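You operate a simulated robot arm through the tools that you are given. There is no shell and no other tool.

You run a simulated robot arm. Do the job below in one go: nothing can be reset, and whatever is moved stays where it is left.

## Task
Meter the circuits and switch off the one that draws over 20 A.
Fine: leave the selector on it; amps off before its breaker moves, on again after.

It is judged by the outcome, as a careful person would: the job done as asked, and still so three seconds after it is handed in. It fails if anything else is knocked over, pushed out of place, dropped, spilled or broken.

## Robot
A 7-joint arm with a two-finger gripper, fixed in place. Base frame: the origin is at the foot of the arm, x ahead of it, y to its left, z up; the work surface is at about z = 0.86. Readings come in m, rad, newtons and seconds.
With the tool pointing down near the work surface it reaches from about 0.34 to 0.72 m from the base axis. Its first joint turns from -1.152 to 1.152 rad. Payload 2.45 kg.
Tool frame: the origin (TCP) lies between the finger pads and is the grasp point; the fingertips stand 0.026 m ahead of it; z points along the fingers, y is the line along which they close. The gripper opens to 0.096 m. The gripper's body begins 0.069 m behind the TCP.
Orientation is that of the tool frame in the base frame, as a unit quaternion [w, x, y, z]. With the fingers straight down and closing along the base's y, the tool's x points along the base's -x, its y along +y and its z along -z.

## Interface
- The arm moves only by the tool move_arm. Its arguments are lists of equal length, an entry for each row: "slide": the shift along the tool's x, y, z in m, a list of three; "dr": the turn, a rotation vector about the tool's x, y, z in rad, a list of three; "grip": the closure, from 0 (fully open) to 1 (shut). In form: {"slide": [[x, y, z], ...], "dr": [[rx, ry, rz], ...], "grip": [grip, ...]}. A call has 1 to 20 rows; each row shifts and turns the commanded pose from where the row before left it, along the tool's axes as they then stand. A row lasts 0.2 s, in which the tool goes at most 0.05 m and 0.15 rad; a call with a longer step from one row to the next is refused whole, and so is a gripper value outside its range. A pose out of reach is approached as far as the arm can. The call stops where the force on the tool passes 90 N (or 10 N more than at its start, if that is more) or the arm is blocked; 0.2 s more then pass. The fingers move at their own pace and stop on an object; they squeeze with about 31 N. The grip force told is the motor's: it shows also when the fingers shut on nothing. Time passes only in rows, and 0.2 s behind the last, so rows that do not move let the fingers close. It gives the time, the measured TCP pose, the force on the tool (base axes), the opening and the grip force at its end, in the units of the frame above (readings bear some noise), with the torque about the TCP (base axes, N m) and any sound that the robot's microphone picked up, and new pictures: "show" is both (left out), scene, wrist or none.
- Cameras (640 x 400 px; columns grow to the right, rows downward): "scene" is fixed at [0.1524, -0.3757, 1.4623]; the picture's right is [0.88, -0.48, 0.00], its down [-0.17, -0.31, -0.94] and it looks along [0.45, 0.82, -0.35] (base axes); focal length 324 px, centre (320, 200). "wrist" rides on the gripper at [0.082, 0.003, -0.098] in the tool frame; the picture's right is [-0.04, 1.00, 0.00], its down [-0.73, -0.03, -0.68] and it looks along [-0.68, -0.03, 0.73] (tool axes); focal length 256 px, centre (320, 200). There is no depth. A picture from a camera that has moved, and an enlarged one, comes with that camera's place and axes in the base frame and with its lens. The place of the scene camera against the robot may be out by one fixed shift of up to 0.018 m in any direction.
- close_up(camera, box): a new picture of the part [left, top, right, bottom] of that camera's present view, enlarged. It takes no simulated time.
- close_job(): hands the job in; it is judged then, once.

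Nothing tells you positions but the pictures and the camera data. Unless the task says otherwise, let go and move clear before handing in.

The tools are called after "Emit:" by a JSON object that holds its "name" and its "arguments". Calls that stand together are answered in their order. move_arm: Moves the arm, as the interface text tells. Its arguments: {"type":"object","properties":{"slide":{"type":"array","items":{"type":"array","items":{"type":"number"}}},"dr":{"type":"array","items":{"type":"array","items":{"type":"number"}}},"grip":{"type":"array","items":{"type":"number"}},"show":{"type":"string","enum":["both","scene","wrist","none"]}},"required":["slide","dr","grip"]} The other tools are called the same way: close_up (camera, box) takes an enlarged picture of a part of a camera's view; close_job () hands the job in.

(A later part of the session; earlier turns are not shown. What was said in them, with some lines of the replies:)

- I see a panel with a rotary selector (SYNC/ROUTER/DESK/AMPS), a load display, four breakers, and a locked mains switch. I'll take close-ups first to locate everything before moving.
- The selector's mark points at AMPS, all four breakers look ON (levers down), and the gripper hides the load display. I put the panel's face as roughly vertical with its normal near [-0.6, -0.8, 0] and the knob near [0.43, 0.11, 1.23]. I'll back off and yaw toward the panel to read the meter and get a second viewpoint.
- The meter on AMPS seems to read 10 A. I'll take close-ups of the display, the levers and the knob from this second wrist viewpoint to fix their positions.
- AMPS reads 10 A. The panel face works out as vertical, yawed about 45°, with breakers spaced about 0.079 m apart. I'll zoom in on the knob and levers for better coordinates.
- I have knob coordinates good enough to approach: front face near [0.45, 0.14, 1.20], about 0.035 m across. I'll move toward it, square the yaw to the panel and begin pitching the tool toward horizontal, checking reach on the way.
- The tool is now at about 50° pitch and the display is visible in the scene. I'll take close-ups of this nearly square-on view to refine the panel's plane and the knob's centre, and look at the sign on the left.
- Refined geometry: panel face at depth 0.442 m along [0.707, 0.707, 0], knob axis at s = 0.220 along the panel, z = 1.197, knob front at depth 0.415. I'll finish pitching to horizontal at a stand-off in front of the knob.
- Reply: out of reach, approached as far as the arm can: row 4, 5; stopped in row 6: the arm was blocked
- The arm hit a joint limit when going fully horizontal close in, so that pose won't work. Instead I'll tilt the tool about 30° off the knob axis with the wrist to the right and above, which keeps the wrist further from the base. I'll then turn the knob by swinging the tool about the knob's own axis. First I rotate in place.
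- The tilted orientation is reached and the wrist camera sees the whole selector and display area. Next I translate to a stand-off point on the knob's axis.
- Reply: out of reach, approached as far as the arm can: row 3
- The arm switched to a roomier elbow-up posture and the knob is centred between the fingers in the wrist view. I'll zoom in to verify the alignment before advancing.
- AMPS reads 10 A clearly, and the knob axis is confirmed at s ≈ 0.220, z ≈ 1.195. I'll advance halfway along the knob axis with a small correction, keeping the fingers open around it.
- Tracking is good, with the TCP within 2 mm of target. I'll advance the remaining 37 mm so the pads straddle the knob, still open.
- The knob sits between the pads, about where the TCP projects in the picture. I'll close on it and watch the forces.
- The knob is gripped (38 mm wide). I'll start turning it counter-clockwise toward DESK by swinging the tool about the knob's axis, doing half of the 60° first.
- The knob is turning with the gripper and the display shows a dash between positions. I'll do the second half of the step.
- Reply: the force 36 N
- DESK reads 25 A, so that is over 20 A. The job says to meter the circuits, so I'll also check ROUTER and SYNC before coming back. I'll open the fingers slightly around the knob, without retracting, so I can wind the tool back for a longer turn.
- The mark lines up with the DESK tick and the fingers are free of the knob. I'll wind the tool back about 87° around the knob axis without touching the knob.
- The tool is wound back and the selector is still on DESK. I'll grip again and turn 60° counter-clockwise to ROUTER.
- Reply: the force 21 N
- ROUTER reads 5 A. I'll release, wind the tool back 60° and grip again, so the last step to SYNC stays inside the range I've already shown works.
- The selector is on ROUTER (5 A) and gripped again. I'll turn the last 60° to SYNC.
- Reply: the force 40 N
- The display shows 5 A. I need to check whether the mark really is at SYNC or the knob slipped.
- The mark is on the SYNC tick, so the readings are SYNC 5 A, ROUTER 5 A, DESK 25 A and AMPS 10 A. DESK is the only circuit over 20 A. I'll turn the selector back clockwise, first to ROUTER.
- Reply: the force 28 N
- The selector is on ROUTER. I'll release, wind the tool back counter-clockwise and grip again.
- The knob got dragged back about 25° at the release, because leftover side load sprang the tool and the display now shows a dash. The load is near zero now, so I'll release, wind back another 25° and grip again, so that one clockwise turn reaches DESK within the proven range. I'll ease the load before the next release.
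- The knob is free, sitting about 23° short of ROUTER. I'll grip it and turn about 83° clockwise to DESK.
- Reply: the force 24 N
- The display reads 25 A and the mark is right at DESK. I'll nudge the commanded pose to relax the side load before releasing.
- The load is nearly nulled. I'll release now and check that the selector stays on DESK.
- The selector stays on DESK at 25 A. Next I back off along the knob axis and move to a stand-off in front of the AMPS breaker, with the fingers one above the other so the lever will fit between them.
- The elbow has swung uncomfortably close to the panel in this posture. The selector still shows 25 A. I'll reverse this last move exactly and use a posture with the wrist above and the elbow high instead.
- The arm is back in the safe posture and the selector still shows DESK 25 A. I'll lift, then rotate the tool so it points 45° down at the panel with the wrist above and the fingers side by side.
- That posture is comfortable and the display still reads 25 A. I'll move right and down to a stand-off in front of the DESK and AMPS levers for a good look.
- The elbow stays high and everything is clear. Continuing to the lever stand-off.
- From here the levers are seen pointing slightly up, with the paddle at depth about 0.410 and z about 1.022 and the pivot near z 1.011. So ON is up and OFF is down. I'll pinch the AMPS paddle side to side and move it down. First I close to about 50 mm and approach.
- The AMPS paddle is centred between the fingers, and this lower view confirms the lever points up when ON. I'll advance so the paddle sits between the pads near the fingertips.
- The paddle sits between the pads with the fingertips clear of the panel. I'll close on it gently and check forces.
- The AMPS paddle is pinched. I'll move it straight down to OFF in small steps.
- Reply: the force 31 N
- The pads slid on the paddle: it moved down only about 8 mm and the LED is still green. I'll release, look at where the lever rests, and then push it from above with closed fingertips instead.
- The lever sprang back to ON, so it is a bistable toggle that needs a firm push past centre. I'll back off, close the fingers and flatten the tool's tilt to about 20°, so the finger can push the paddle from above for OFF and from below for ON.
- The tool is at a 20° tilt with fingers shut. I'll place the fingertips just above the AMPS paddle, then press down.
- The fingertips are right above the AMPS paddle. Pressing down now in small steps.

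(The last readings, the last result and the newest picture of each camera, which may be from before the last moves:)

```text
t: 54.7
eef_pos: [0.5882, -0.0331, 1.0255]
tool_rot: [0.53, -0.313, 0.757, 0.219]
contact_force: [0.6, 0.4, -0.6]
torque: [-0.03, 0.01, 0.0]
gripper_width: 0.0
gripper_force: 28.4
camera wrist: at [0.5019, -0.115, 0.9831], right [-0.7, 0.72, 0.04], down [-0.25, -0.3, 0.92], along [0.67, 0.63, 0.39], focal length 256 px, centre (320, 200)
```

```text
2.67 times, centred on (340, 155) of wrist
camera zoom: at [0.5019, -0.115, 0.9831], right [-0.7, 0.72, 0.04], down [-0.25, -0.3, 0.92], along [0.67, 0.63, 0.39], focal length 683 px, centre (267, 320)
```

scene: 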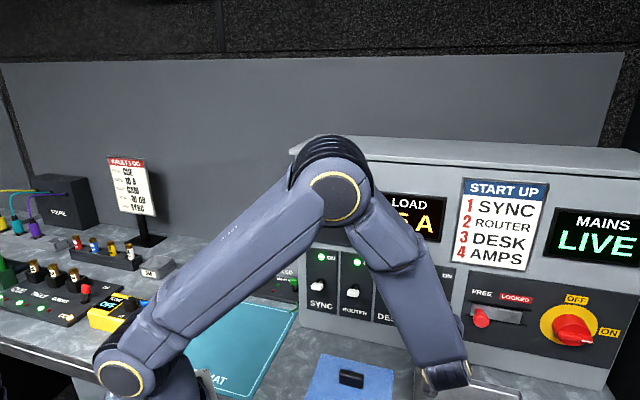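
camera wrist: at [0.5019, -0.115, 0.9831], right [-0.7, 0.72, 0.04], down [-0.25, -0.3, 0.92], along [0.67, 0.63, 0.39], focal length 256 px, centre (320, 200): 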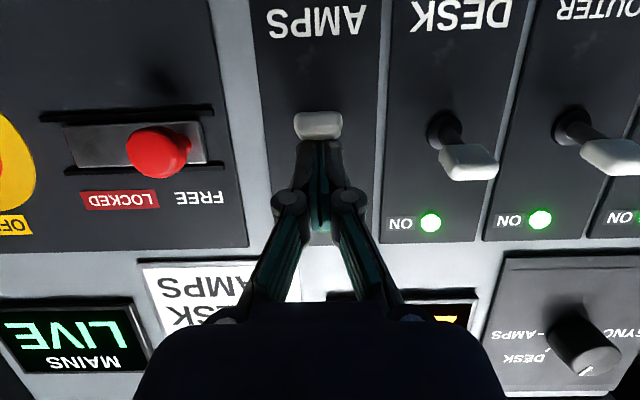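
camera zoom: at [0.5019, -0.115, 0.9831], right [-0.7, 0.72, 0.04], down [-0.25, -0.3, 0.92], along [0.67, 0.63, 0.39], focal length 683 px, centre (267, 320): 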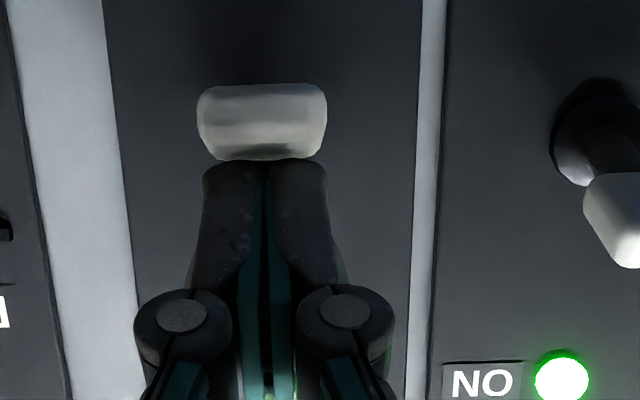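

The AMPS paddle seems to have snapped down, and the force is back to zero. I'll rise again and check the AMPS LED before touching DESK.

Emit:
{"name": "move_arm", "arguments": {"slide": [[-0.0094, 0, -0.0034], [-0.0094, 0, -0.0034], [-0.0094, 0, -0.0034], [-0.0094, 0, -0.0034], [0, 0, 0]], "dr": [[0, 0, 0], [0, 0, 0], [0, 0, 0], [0, 0, 0], [0, 0, 0]], "grip": [1, 1, 1, 1, 1]}}

Emit:
{"name": "close_up", "arguments": {"camera": "wrist", "box": [220, 40, 540, 240]}}

Emit:
{"name": "close_up", "arguments": {"camera": "scene", "box": [360, 180, 520, 330]}}

```text
t: 55.9
eef_pos: [0.5896, -0.0328, 1.0668]
tool_rot: [0.529, -0.314, 0.757, 0.221]
contact_force: [0.5, -0.3, -0.2]
torque: [0.01, 0.04, -0.01]
gripper_width: 0.0001
gripper_force: 28.5
camera wrist: at [0.5019, -0.1148, 1.0244], right [-0.7, 0.72, 0.04], down [-0.25, -0.3, 0.92], along [0.67, 0.63, 0.39], focal length 256 px, centre (320, 200)
```

scene: 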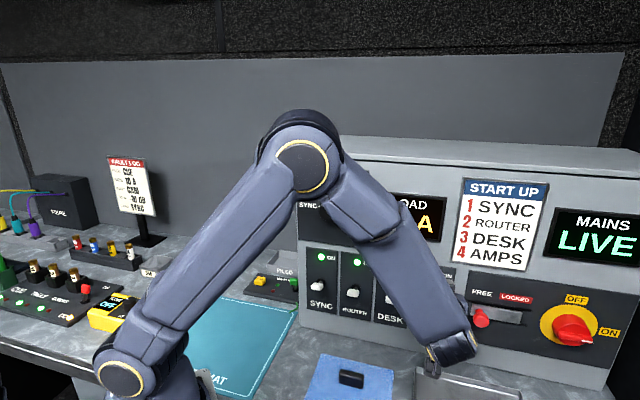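
wrist: 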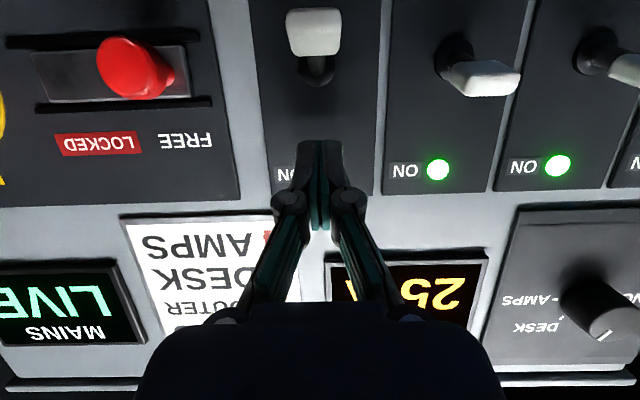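

```text
2.00 times, centred on (380, 140) of wrist
camera zoom: at [0.5019, -0.1148, 1.0244], right [-0.7, 0.72, 0.04], down [-0.25, -0.3, 0.92], along [0.67, 0.63, 0.39], focal length 512 px, centre (200, 320)
```

zoom: 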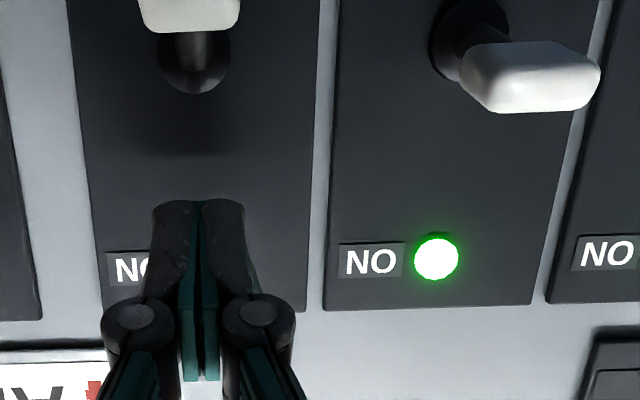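

```text
2.67 times, centred on (440, 255) of scene
camera zoom: at [0.1524, -0.3757, 1.4623], right [0.88, -0.48, 0.0], down [-0.17, -0.31, -0.94], along [0.45, 0.82, -0.35], focal length 865 px, centre (0, 53)
```

zoom: 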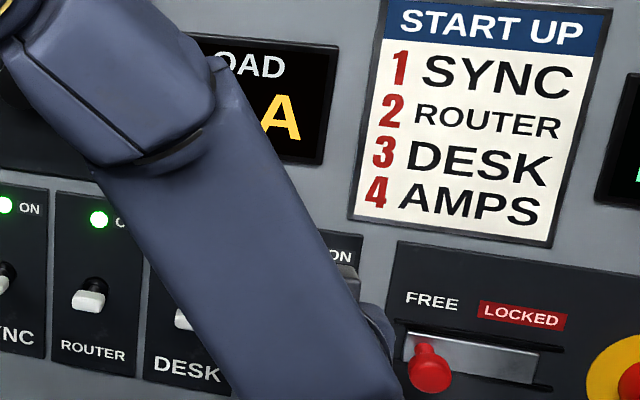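

AMPS has flipped down to OFF. I'll slide left above the DESK paddle, clear of it, which will also uncover the AMPS LED for confirmation.

Emit:
{"name": "move_arm", "arguments": {"slide": [[0, 0.027, 0], [0, 0.027, 0], [0, 0.026, 0], [0, 0, 0]], "dr": [[0, 0, 0], [0, 0, 0], [0, 0, 0], [0, 0, 0]], "grip": [1, 1, 1, 1]}}

Emit:
{"name": "close_up", "arguments": {"camera": "wrist", "box": [140, 0, 460, 200]}}

```text
t: 56.9
eef_pos: [0.5327, 0.0243, 1.0668]
tool_rot: [0.529, -0.314, 0.757, 0.22]
contact_force: [-0.4, 0.0, 0.2]
torque: [-0.01, 0.0, 0.01]
gripper_width: 0.0
gripper_force: 28.3
camera wrist: at [0.4456, -0.0583, 1.0244], right [-0.7, 0.72, 0.04], down [-0.25, -0.3, 0.92], along [0.67, 0.63, 0.39], focal length 256 px, centre (320, 200)
```

scene: 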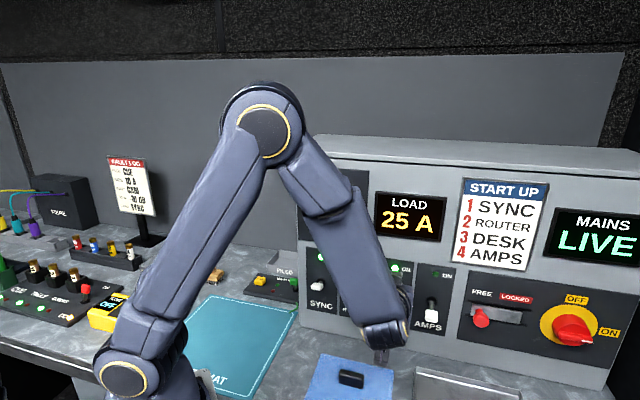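
wrist: 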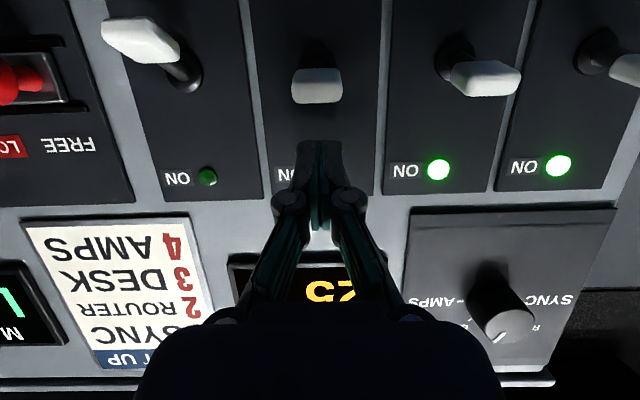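

```text
2.00 times, centred on (300, 100) of wrist
camera zoom: at [0.4456, -0.0583, 1.0244], right [-0.7, 0.72, 0.04], down [-0.25, -0.3, 0.92], along [0.67, 0.63, 0.39], focal length 512 px, centre (360, 400)
```

zoom: 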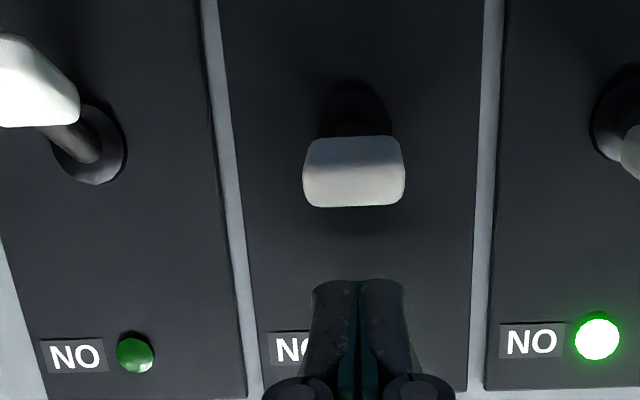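

The AMPS LED is dark and its lever is down, so AMPS is off. The fingertips are aligned above the DESK paddle; pressing it down now.

Emit:
{"name": "move_arm", "arguments": {"slide": [[0.0065, 0, 0.0023], [0.0065, 0, 0.0023], [0.0065, 0, 0.0023], [0.0065, 0, 0.0023], [0.0065, 0, 0.0023], [0.0065, 0, 0.0023]], "dr": [[0, 0, 0], [0, 0, 0], [0, 0, 0], [0, 0, 0], [0, 0, 0], [0, 0, 0]], "grip": [1, 1, 1, 1, 1, 1]}}

```text
t: 58.3
eef_pos: [0.531, 0.0243, 1.0252]
tool_rot: [0.53, -0.313, 0.757, 0.219]
contact_force: [-1.8, -0.1, 0.5]
torque: [-0.01, 0.0, -0.05]
gripper_width: 0.006
gripper_force: 28.8
camera wrist: at [0.4443, -0.0581, 0.9824], right [-0.7, 0.72, 0.04], down [-0.25, -0.3, 0.92], along [0.67, 0.63, 0.39], focal length 256 px, centre (320, 200)
```

scene: 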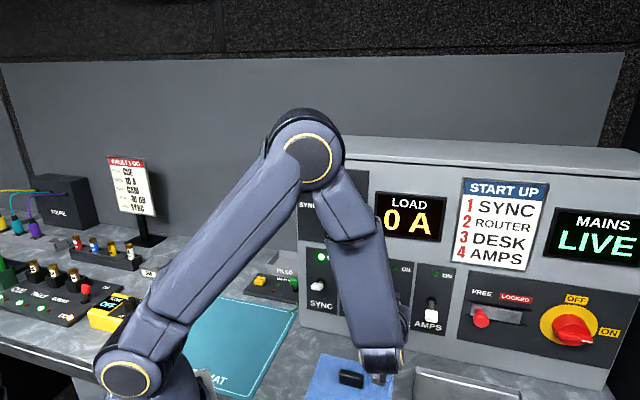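
wrist: 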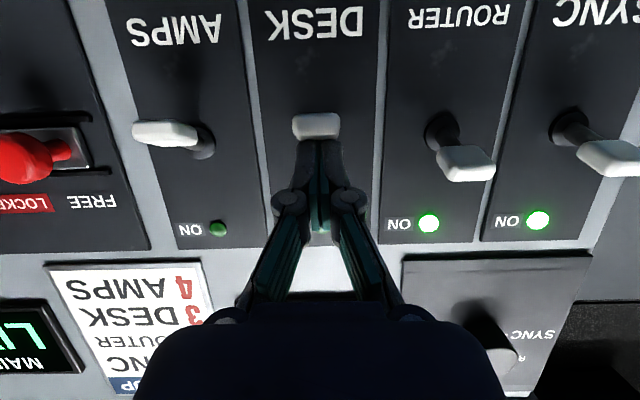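

The load dropped to 0 A, so DESK is off with the selector still on it. Next I retreat and move back in front of AMPS, and check the tray below before going under the AMPS paddle.

Emit:
{"name": "move_arm", "arguments": {"slide": [[-0.0094, 0, -0.0034], [-0.0094, 0, -0.0034], [-0.0094, 0, -0.0034], [-0.0094, 0, -0.0034], [0.0119, 0, -0.0329], [0.0119, 0, -0.0329], [0, -0.027, 0], [0, -0.027, 0], [0, -0.026, 0], [0, 0, 0]], "dr": [[0, 0, 0], [0, 0, 0], [0, 0, 0], [0, 0, 0], [0, 0, 0], [0, 0, 0], [0, 0, 0], [0, 0, 0], [0, 0, 0], [0, 0, 0]], "grip": [1, 1, 1, 1, 1, 1, 1, 1, 1, 1]}}

Emit:
{"name": "close_up", "arguments": {"camera": "wrist", "box": [200, 0, 520, 200]}}

Emit:
{"name": "close_up", "arguments": {"camera": "scene", "box": [290, 320, 540, 400]}}

```text
t: 60.5
eef_pos: [0.5411, -0.0831, 1.0664]
tool_rot: [0.53, -0.313, 0.757, 0.22]
contact_force: [-0.2, 0.8, 0.3]
torque: [0.02, 0.01, 0.01]
gripper_width: 0.0
gripper_force: 28.6
camera wrist: at [0.4531, -0.1654, 1.0231], right [-0.7, 0.72, 0.04], down [-0.25, -0.3, 0.92], along [0.67, 0.63, 0.39], focal length 256 px, centre (320, 200)
```

scene: 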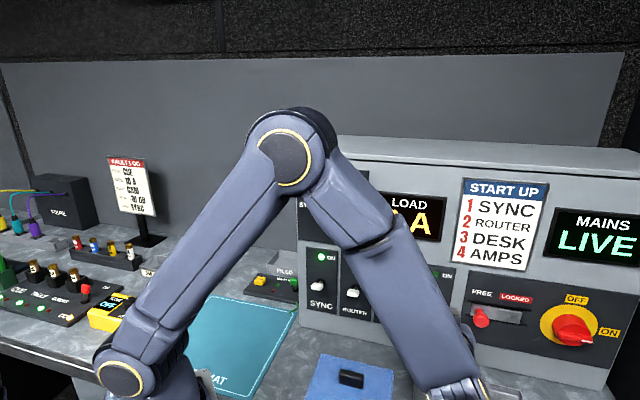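
wrist: 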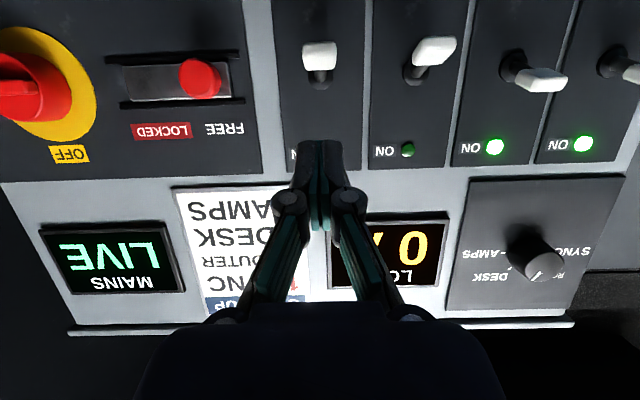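

```text
2.00 times, centred on (360, 100) of wrist
camera zoom: at [0.4531, -0.1654, 1.0231], right [-0.7, 0.72, 0.04], down [-0.25, -0.3, 0.92], along [0.67, 0.63, 0.39], focal length 512 px, centre (240, 400)
```

zoom: 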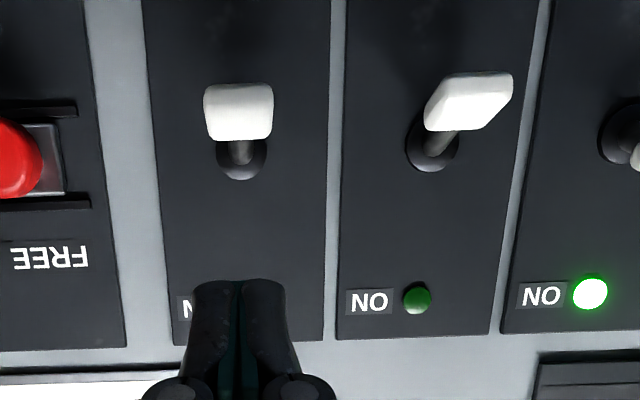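

```text
2.56 times, centred on (415, 360) of scene
camera zoom: at [0.1524, -0.3757, 1.4623], right [0.88, -0.48, 0.0], down [-0.17, -0.31, -0.94], along [0.45, 0.82, -0.35], focal length 830 px, centre (77, -210)
```

zoom: 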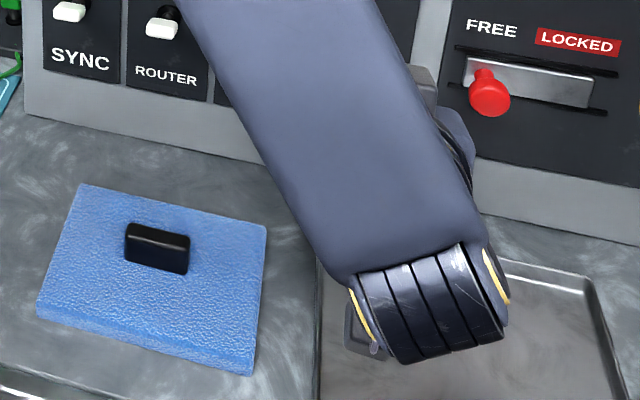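

DESK's LED is dark, both levers are down, and the tray below is shallow, so there is room. I'll lower in front of AMPS to just below its paddle height.

Emit:
{"name": "move_arm", "arguments": {"slide": [[0.0187, 0, 0.0067], [0.0187, 0, 0.0067], [0.0187, 0, 0.0067], [0, 0, 0]], "dr": [[0, 0, 0], [0, 0, 0], [0, 0, 0], [0, 0, 0]], "grip": [1, 1, 1, 1]}}

```text
t: 61.5
eef_pos: [0.5386, -0.0833, 1.0061]
tool_rot: [0.53, -0.313, 0.757, 0.219]
contact_force: [0.5, 0.8, 0.3]
torque: [0.0, -0.02, -0.01]
gripper_width: 0.0002
gripper_force: 28.2
camera wrist: at [0.451, -0.1647, 0.9633], right [-0.7, 0.72, 0.04], down [-0.25, -0.3, 0.92], along [0.67, 0.63, 0.39], focal length 256 px, centre (320, 200)
```

scene: 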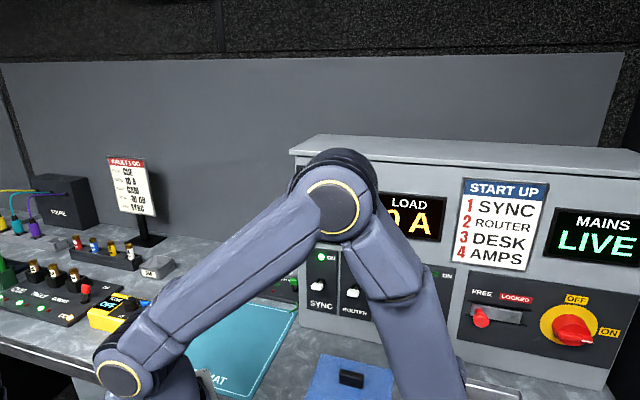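
wrist: 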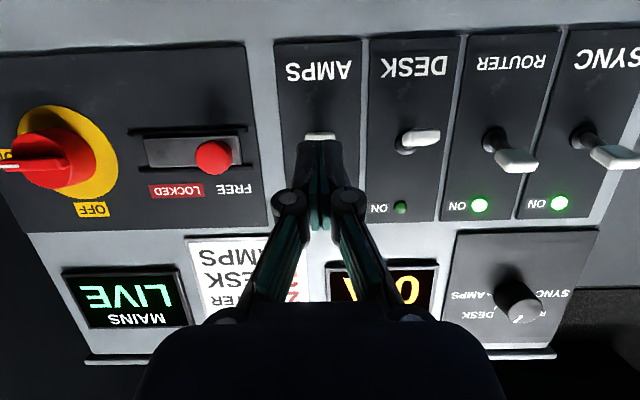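

The elbow stays well clear, towards the camera. I'll go down the remaining 29 mm, then slide forward beneath the AMPS paddle.

Emit:
{"name": "move_arm", "arguments": {"slide": [[0.0137, 0, 0.0049], [0.0137, 0, 0.0049], [-0.0079, 0, 0.0219], [-0.0079, 0, 0.0219], [0, 0, 0]], "dr": [[0, 0, 0], [0, 0, 0], [0, 0, 0], [0, 0, 0], [0, 0, 0]], "grip": [1, 1, 1, 1, 1]}}

Emit:
{"name": "close_up", "arguments": {"camera": "wrist", "box": [220, 60, 460, 210]}}

```text
t: 62.7
eef_pos: [0.5721, -0.0496, 0.9741]
tool_rot: [0.531, -0.312, 0.757, 0.219]
contact_force: [-0.7, -0.5, 0.1]
torque: [-0.02, 0.03, 0.0]
gripper_width: 0.0003
gripper_force: 29.0
camera wrist: at [0.485, -0.1322, 0.9326], right [-0.7, 0.72, 0.04], down [-0.25, -0.3, 0.92], along [0.67, 0.63, 0.39], focal length 256 px, centre (320, 200)
```

scene: 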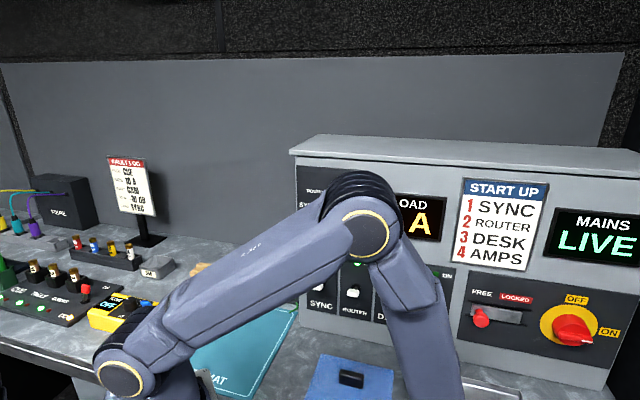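
wrist: 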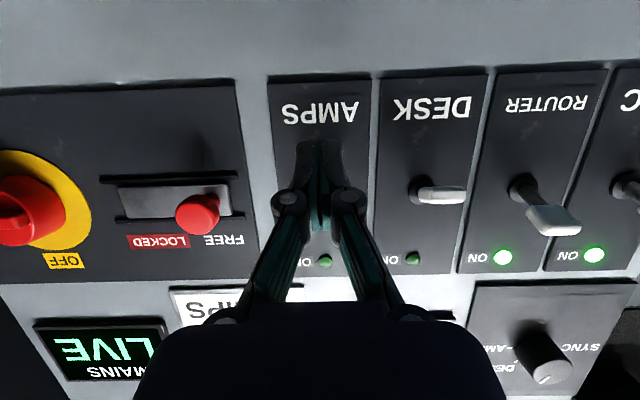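

```text
2.67 times, centred on (340, 135) of wrist
camera zoom: at [0.485, -0.1322, 0.9326], right [-0.7, 0.72, 0.04], down [-0.25, -0.3, 0.92], along [0.67, 0.63, 0.39], focal length 683 px, centre (267, 373)
```

zoom: 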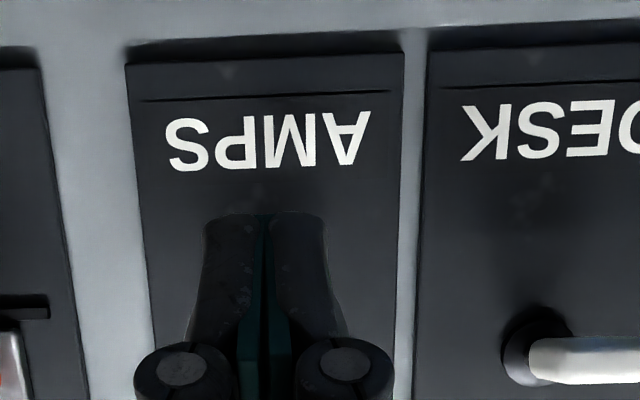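

The fingertips are just in front of and below the paddle. I'll move forward the last 23 mm underneath it, then push up to flip AMPS back ON.

Emit:
{"name": "move_arm", "arguments": {"slide": [[-0.0039, 0, 0.0108], [-0.0039, 0, 0.0108], [0, 0, 0]], "dr": [[0, 0, 0], [0, 0, 0], [0, 0, 0]], "grip": [1, 1, 1], "show": "wrist"}}

```text
t: 63.5
eef_pos: [0.5895, -0.0328, 0.9768]
tool_rot: [0.529, -0.313, 0.757, 0.22]
contact_force: [-0.3, -0.2, 0.3]
torque: [0.02, 0.02, 0.0]
gripper_width: 0.0001
gripper_force: 28.7
camera wrist: at [0.5009, -0.1152, 0.9334], right [-0.7, 0.72, 0.04], down [-0.25, -0.3, 0.92], along [0.67, 0.63, 0.39], focal length 256 px, centre (320, 200)
```

wrist: 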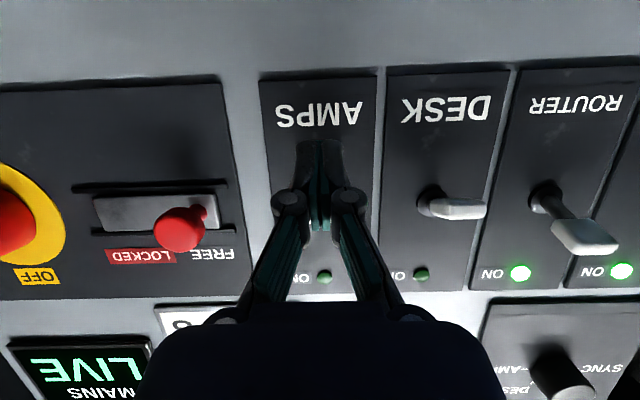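

No contact so far, and the fingers are under the paddle. Pushing up now in small steps.

Emit:
{"name": "move_arm", "arguments": {"slide": [[-0.006, 0, -0.0022], [-0.006, 0, -0.0022], [-0.006, 0, -0.0022], [-0.006, 0, -0.0022], [-0.006, 0, -0.0022]], "dr": [[0, 0, 0], [0, 0, 0], [0, 0, 0], [0, 0, 0], [0, 0, 0]], "grip": [1, 1, 1, 1, 1]}}

Emit:
{"name": "close_up", "arguments": {"camera": "wrist", "box": [220, 80, 540, 280]}}

```text
t: 64.7
eef_pos: [0.5875, -0.0334, 1.0081]
tool_rot: [0.529, -0.314, 0.757, 0.221]
contact_force: [0.9, -0.4, 0.1]
torque: [-0.01, 0.0, 0.01]
gripper_width: 0.0002
gripper_force: 28.8
camera wrist: at [0.5007, -0.1162, 0.9653], right [-0.7, 0.72, 0.04], down [-0.25, -0.3, 0.92], along [0.67, 0.63, 0.39], focal length 256 px, centre (320, 200)
```

scene: 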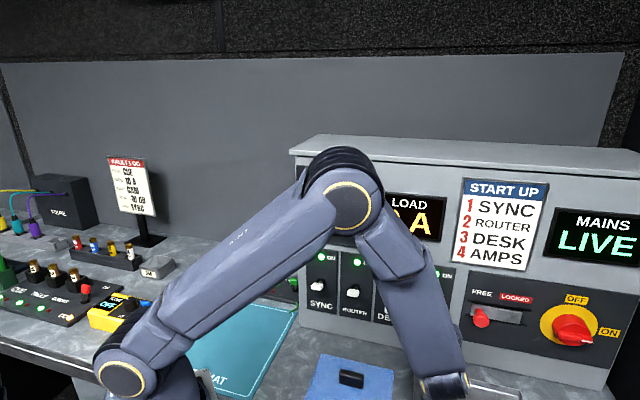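
wrist: 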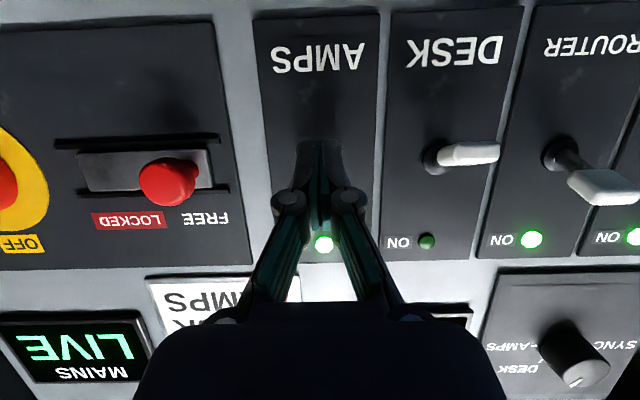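

```text
2.00 times, centred on (380, 180) of wrist
camera zoom: at [0.5007, -0.1162, 0.9653], right [-0.7, 0.72, 0.04], down [-0.25, -0.3, 0.92], along [0.67, 0.63, 0.39], focal length 512 px, centre (200, 240)
```

zoom: 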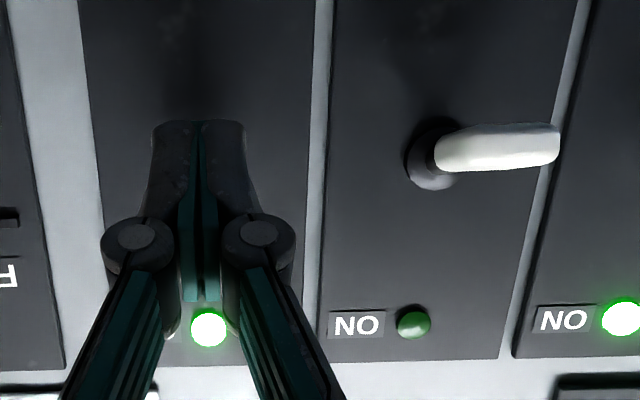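

The AMPS LED is lit again, DESK's LED is dark, and the selector still points to DESK. I'll ease down off the lever and back straight out.

Emit:
{"name": "move_arm", "arguments": {"slide": [[0.0094, 0, 0.0034], [0.009, 0, -0.0251], [0.009, 0, -0.0251], [0.009, 0, -0.0251], [0.009, 0, -0.0251], [0, 0, 0]], "dr": [[0, 0, 0], [0, 0, 0], [0, 0, 0], [0, 0, 0], [0, 0, 0], [0, 0, 0]], "grip": [1, 1, 1, 1, 1, 1]}}

Emit:
{"name": "close_up", "arguments": {"camera": "wrist", "box": [200, 60, 600, 310]}}

```text
t: 66.1
eef_pos: [0.5111, -0.1084, 0.9981]
tool_rot: [0.53, -0.313, 0.756, 0.22]
contact_force: [-0.1, 0.2, 0.0]
torque: [0.01, 0.01, -0.02]
gripper_width: 0.0001
gripper_force: 27.9
camera wrist: at [0.4247, -0.1905, 0.9557], right [-0.7, 0.72, 0.04], down [-0.25, -0.3, 0.92], along [0.67, 0.63, 0.39], focal length 256 px, centre (320, 200)
```

scene: 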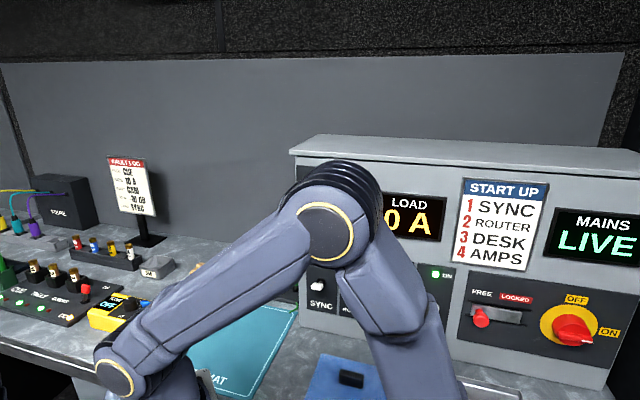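
wrist: 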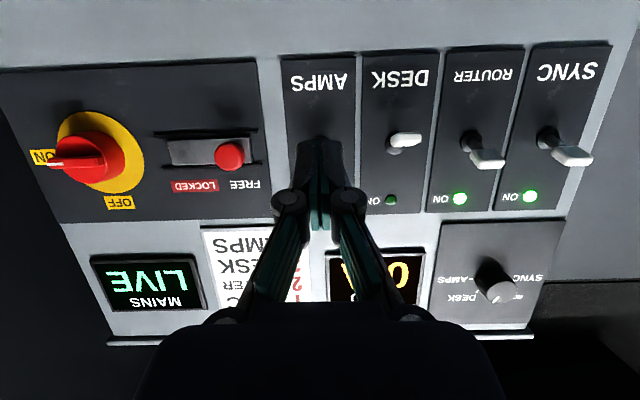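

```text
1.60 times, centred on (400, 185) of wrist
camera zoom: at [0.4247, -0.1905, 0.9557], right [-0.7, 0.72, 0.04], down [-0.25, -0.3, 0.92], along [0.67, 0.63, 0.39], focal length 410 px, centre (192, 224)
```

zoom: 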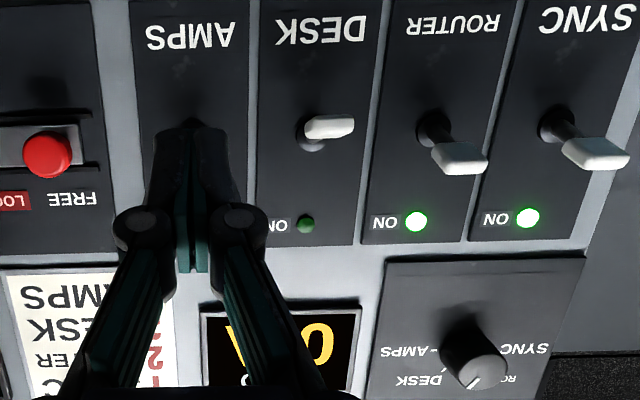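

All states look right: AMPS on, DESK off with 0 A showing, selector on DESK. I'll raise the arm clear for an unobstructed final look.

Emit:
{"name": "move_arm", "arguments": {"slide": [[-0.0376, 0, -0.0136], [-0.0376, 0, -0.0136], [-0.0376, 0, -0.0136], [-0.0376, 0, -0.0136], [-0.0376, 0, -0.0136], [0, 0, 0]], "dr": [[0, 0, 0], [0, 0, 0], [0, 0, 0], [0, 0, 0], [0, 0, 0], [0, 0, 0]], "grip": [1, 1, 1, 1, 1, 1]}}

Emit:
{"name": "close_up", "arguments": {"camera": "scene", "box": [290, 140, 640, 360]}}

```text
t: 67.5
eef_pos: [0.5119, -0.1079, 1.1986]
tool_rot: [0.529, -0.314, 0.757, 0.22]
contact_force: [0.0, 0.9, 0.1]
torque: [-0.04, 0.0, 0.0]
gripper_width: 0.0
gripper_force: 28.0
camera wrist: at [0.4235, -0.1897, 1.156], right [-0.7, 0.72, 0.04], down [-0.25, -0.3, 0.92], along [0.67, 0.63, 0.39], focal length 256 px, centre (320, 200)
```

scene: 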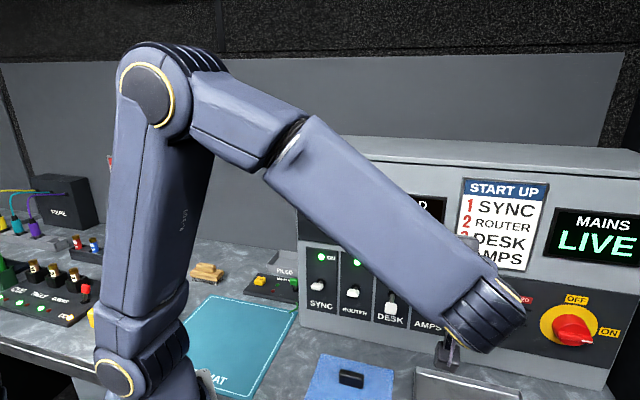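
wrist: 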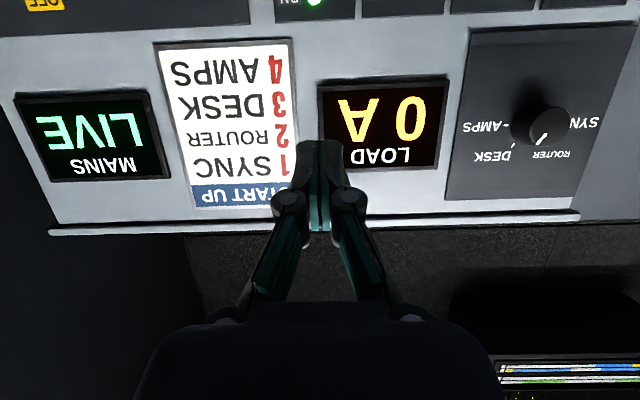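

```text
1.82 times, centred on (465, 250) of scene
camera zoom: at [0.1524, -0.3756, 1.4623], right [0.88, -0.48, 0.0], down [-0.17, -0.31, -0.94], along [0.45, 0.82, -0.35], focal length 590 px, centre (56, 109)
```

zoom: 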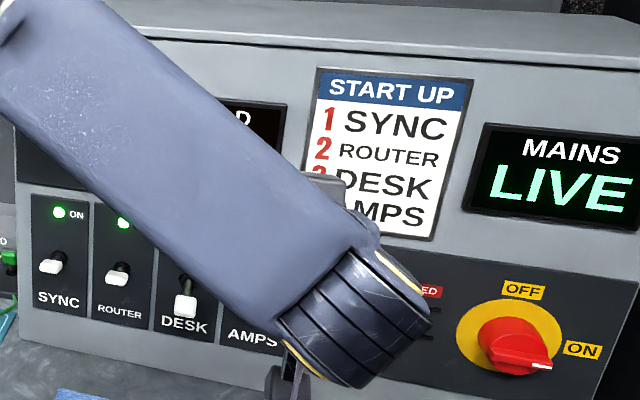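

The display shows 0 A. I'll zoom in on the selector mark, then pull back further for a final view of all levers and LEDs.

Emit:
{"name": "close_up", "arguments": {"camera": "wrist", "box": [440, 60, 640, 190]}}

Emit:
{"name": "move_arm", "arguments": {"slide": [[0.0113, 0, -0.0313], [0.0113, 0, -0.0313], [0, 0, 0], [0, 0, 0], [0, 0, 0], [0, 0, 0]], "dr": [[0, 0, 0], [0, 0, 0], [0, 0.1455, 0], [0, 0.1455, 0], [0, 0.1455, 0], [0, 0, 0]], "grip": [1, 1, 1, 1, 1, 1]}}

```text
3.08 times, centred on (540, 125) of wrist
camera zoom: at [0.4235, -0.1897, 1.156], right [-0.7, 0.72, 0.04], down [-0.25, -0.3, 0.92], along [0.67, 0.63, 0.39], focal length 788 px, centre (-357, 431)
```

zoom: 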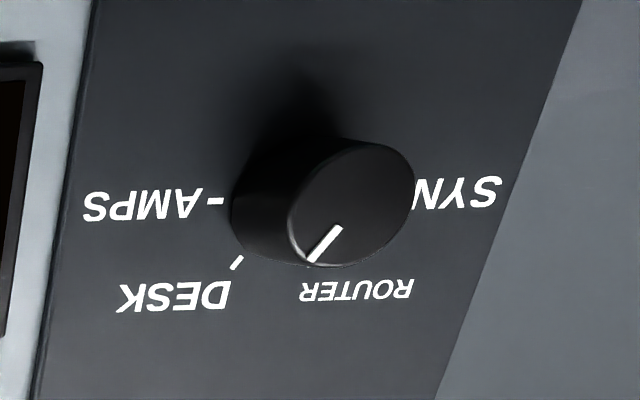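

```text
t: 68.9
eef_pos: [0.4659, -0.155, 1.1983]
tool_rot: [0.353, -0.353, 0.854, 0.146]
contact_force: [0.0, -0.1, 0.0]
torque: [-0.01, 0.03, -0.03]
gripper_width: 0.0
gripper_force: 28.7
camera wrist: at [0.374, -0.2428, 1.2114], right [-0.69, 0.73, 0.03], down [0.05, 0.01, 1.0], along [0.73, 0.69, -0.04], focal length 256 px, centre (320, 200)
```

scene: 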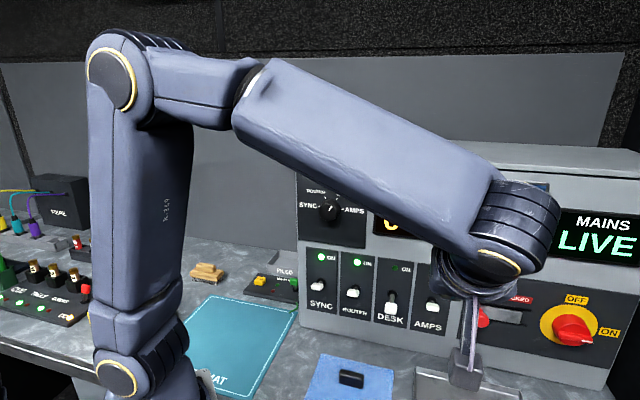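
wrist: 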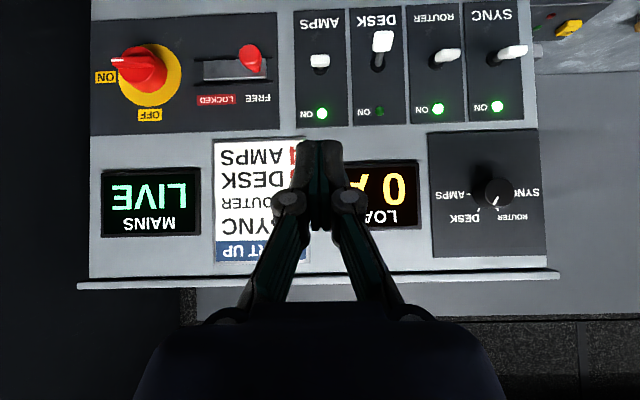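

Emit:
{"name": "close_up", "arguments": {"camera": "scene", "box": [295, 170, 455, 340]}}

Emit:
{"name": "close_up", "arguments": {"camera": "wrist", "box": [290, 0, 560, 170]}}

```text
2.35 times, centred on (375, 255) of scene
camera zoom: at [0.1524, -0.3756, 1.4623], right [0.88, -0.48, 0.0], down [-0.17, -0.31, -0.94], along [0.45, 0.82, -0.35], focal length 763 px, centre (191, 71)
```

zoom: 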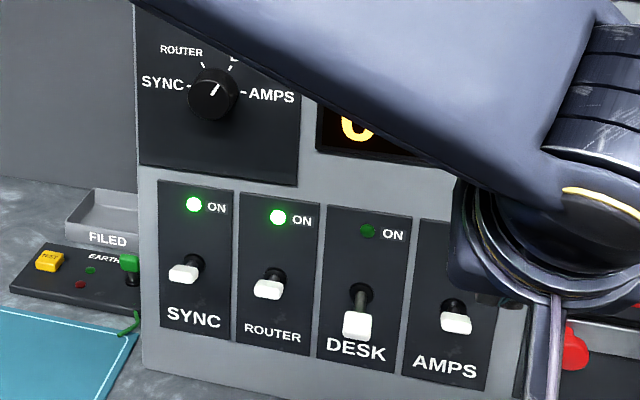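

```text
2.35 times, centred on (425, 85) of wrist
camera zoom: at [0.374, -0.2428, 1.2114], right [-0.69, 0.73, 0.03], down [0.05, 0.01, 1.0], along [0.73, 0.69, -0.04], focal length 602 px, centre (73, 471)
```

zoom: 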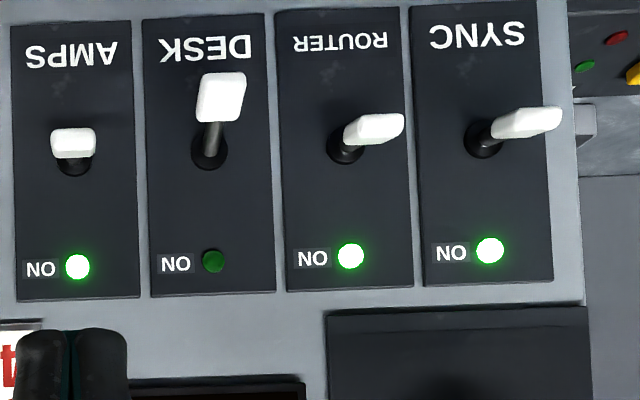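

The final state is confirmed. DESK, the only circuit over 20 A at 25 A, is off with its lever down, its LED dark and 0 A on the display. AMPS was switched off first and is back on, SYNC and ROUTER are untouched and on, and the selector points at DESK. The arm is clear of the panel, so I'm handing in.

Emit:
{"name": "close_job", "arguments": {}}

```text
The job is handed in.
```

I metered all four circuits and switched off DESK, the only one drawing over 20 A. The job is handed in.

| Circuit | Reading | Breaker now |
|---|---|---|
| SYNC | 5 A | on |
| ROUTER | 5 A | on |
| DESK | 25 A | off |
| AMPS | 10 A | on |

- **Order:** AMPS went off before the DESK breaker moved, and came back on after it.
- **Selector:** it is left on DESK, and the display now reads 0 A.
- **AMPS lever:** my first try pinched the lever and slipped. It sprang back to ON, so I pressed it down with closed fingertips instead.
- **Rest of the bench:** the final pictures showed nothing else moved or knocked over, and the arm was clear of the panel at hand-in.
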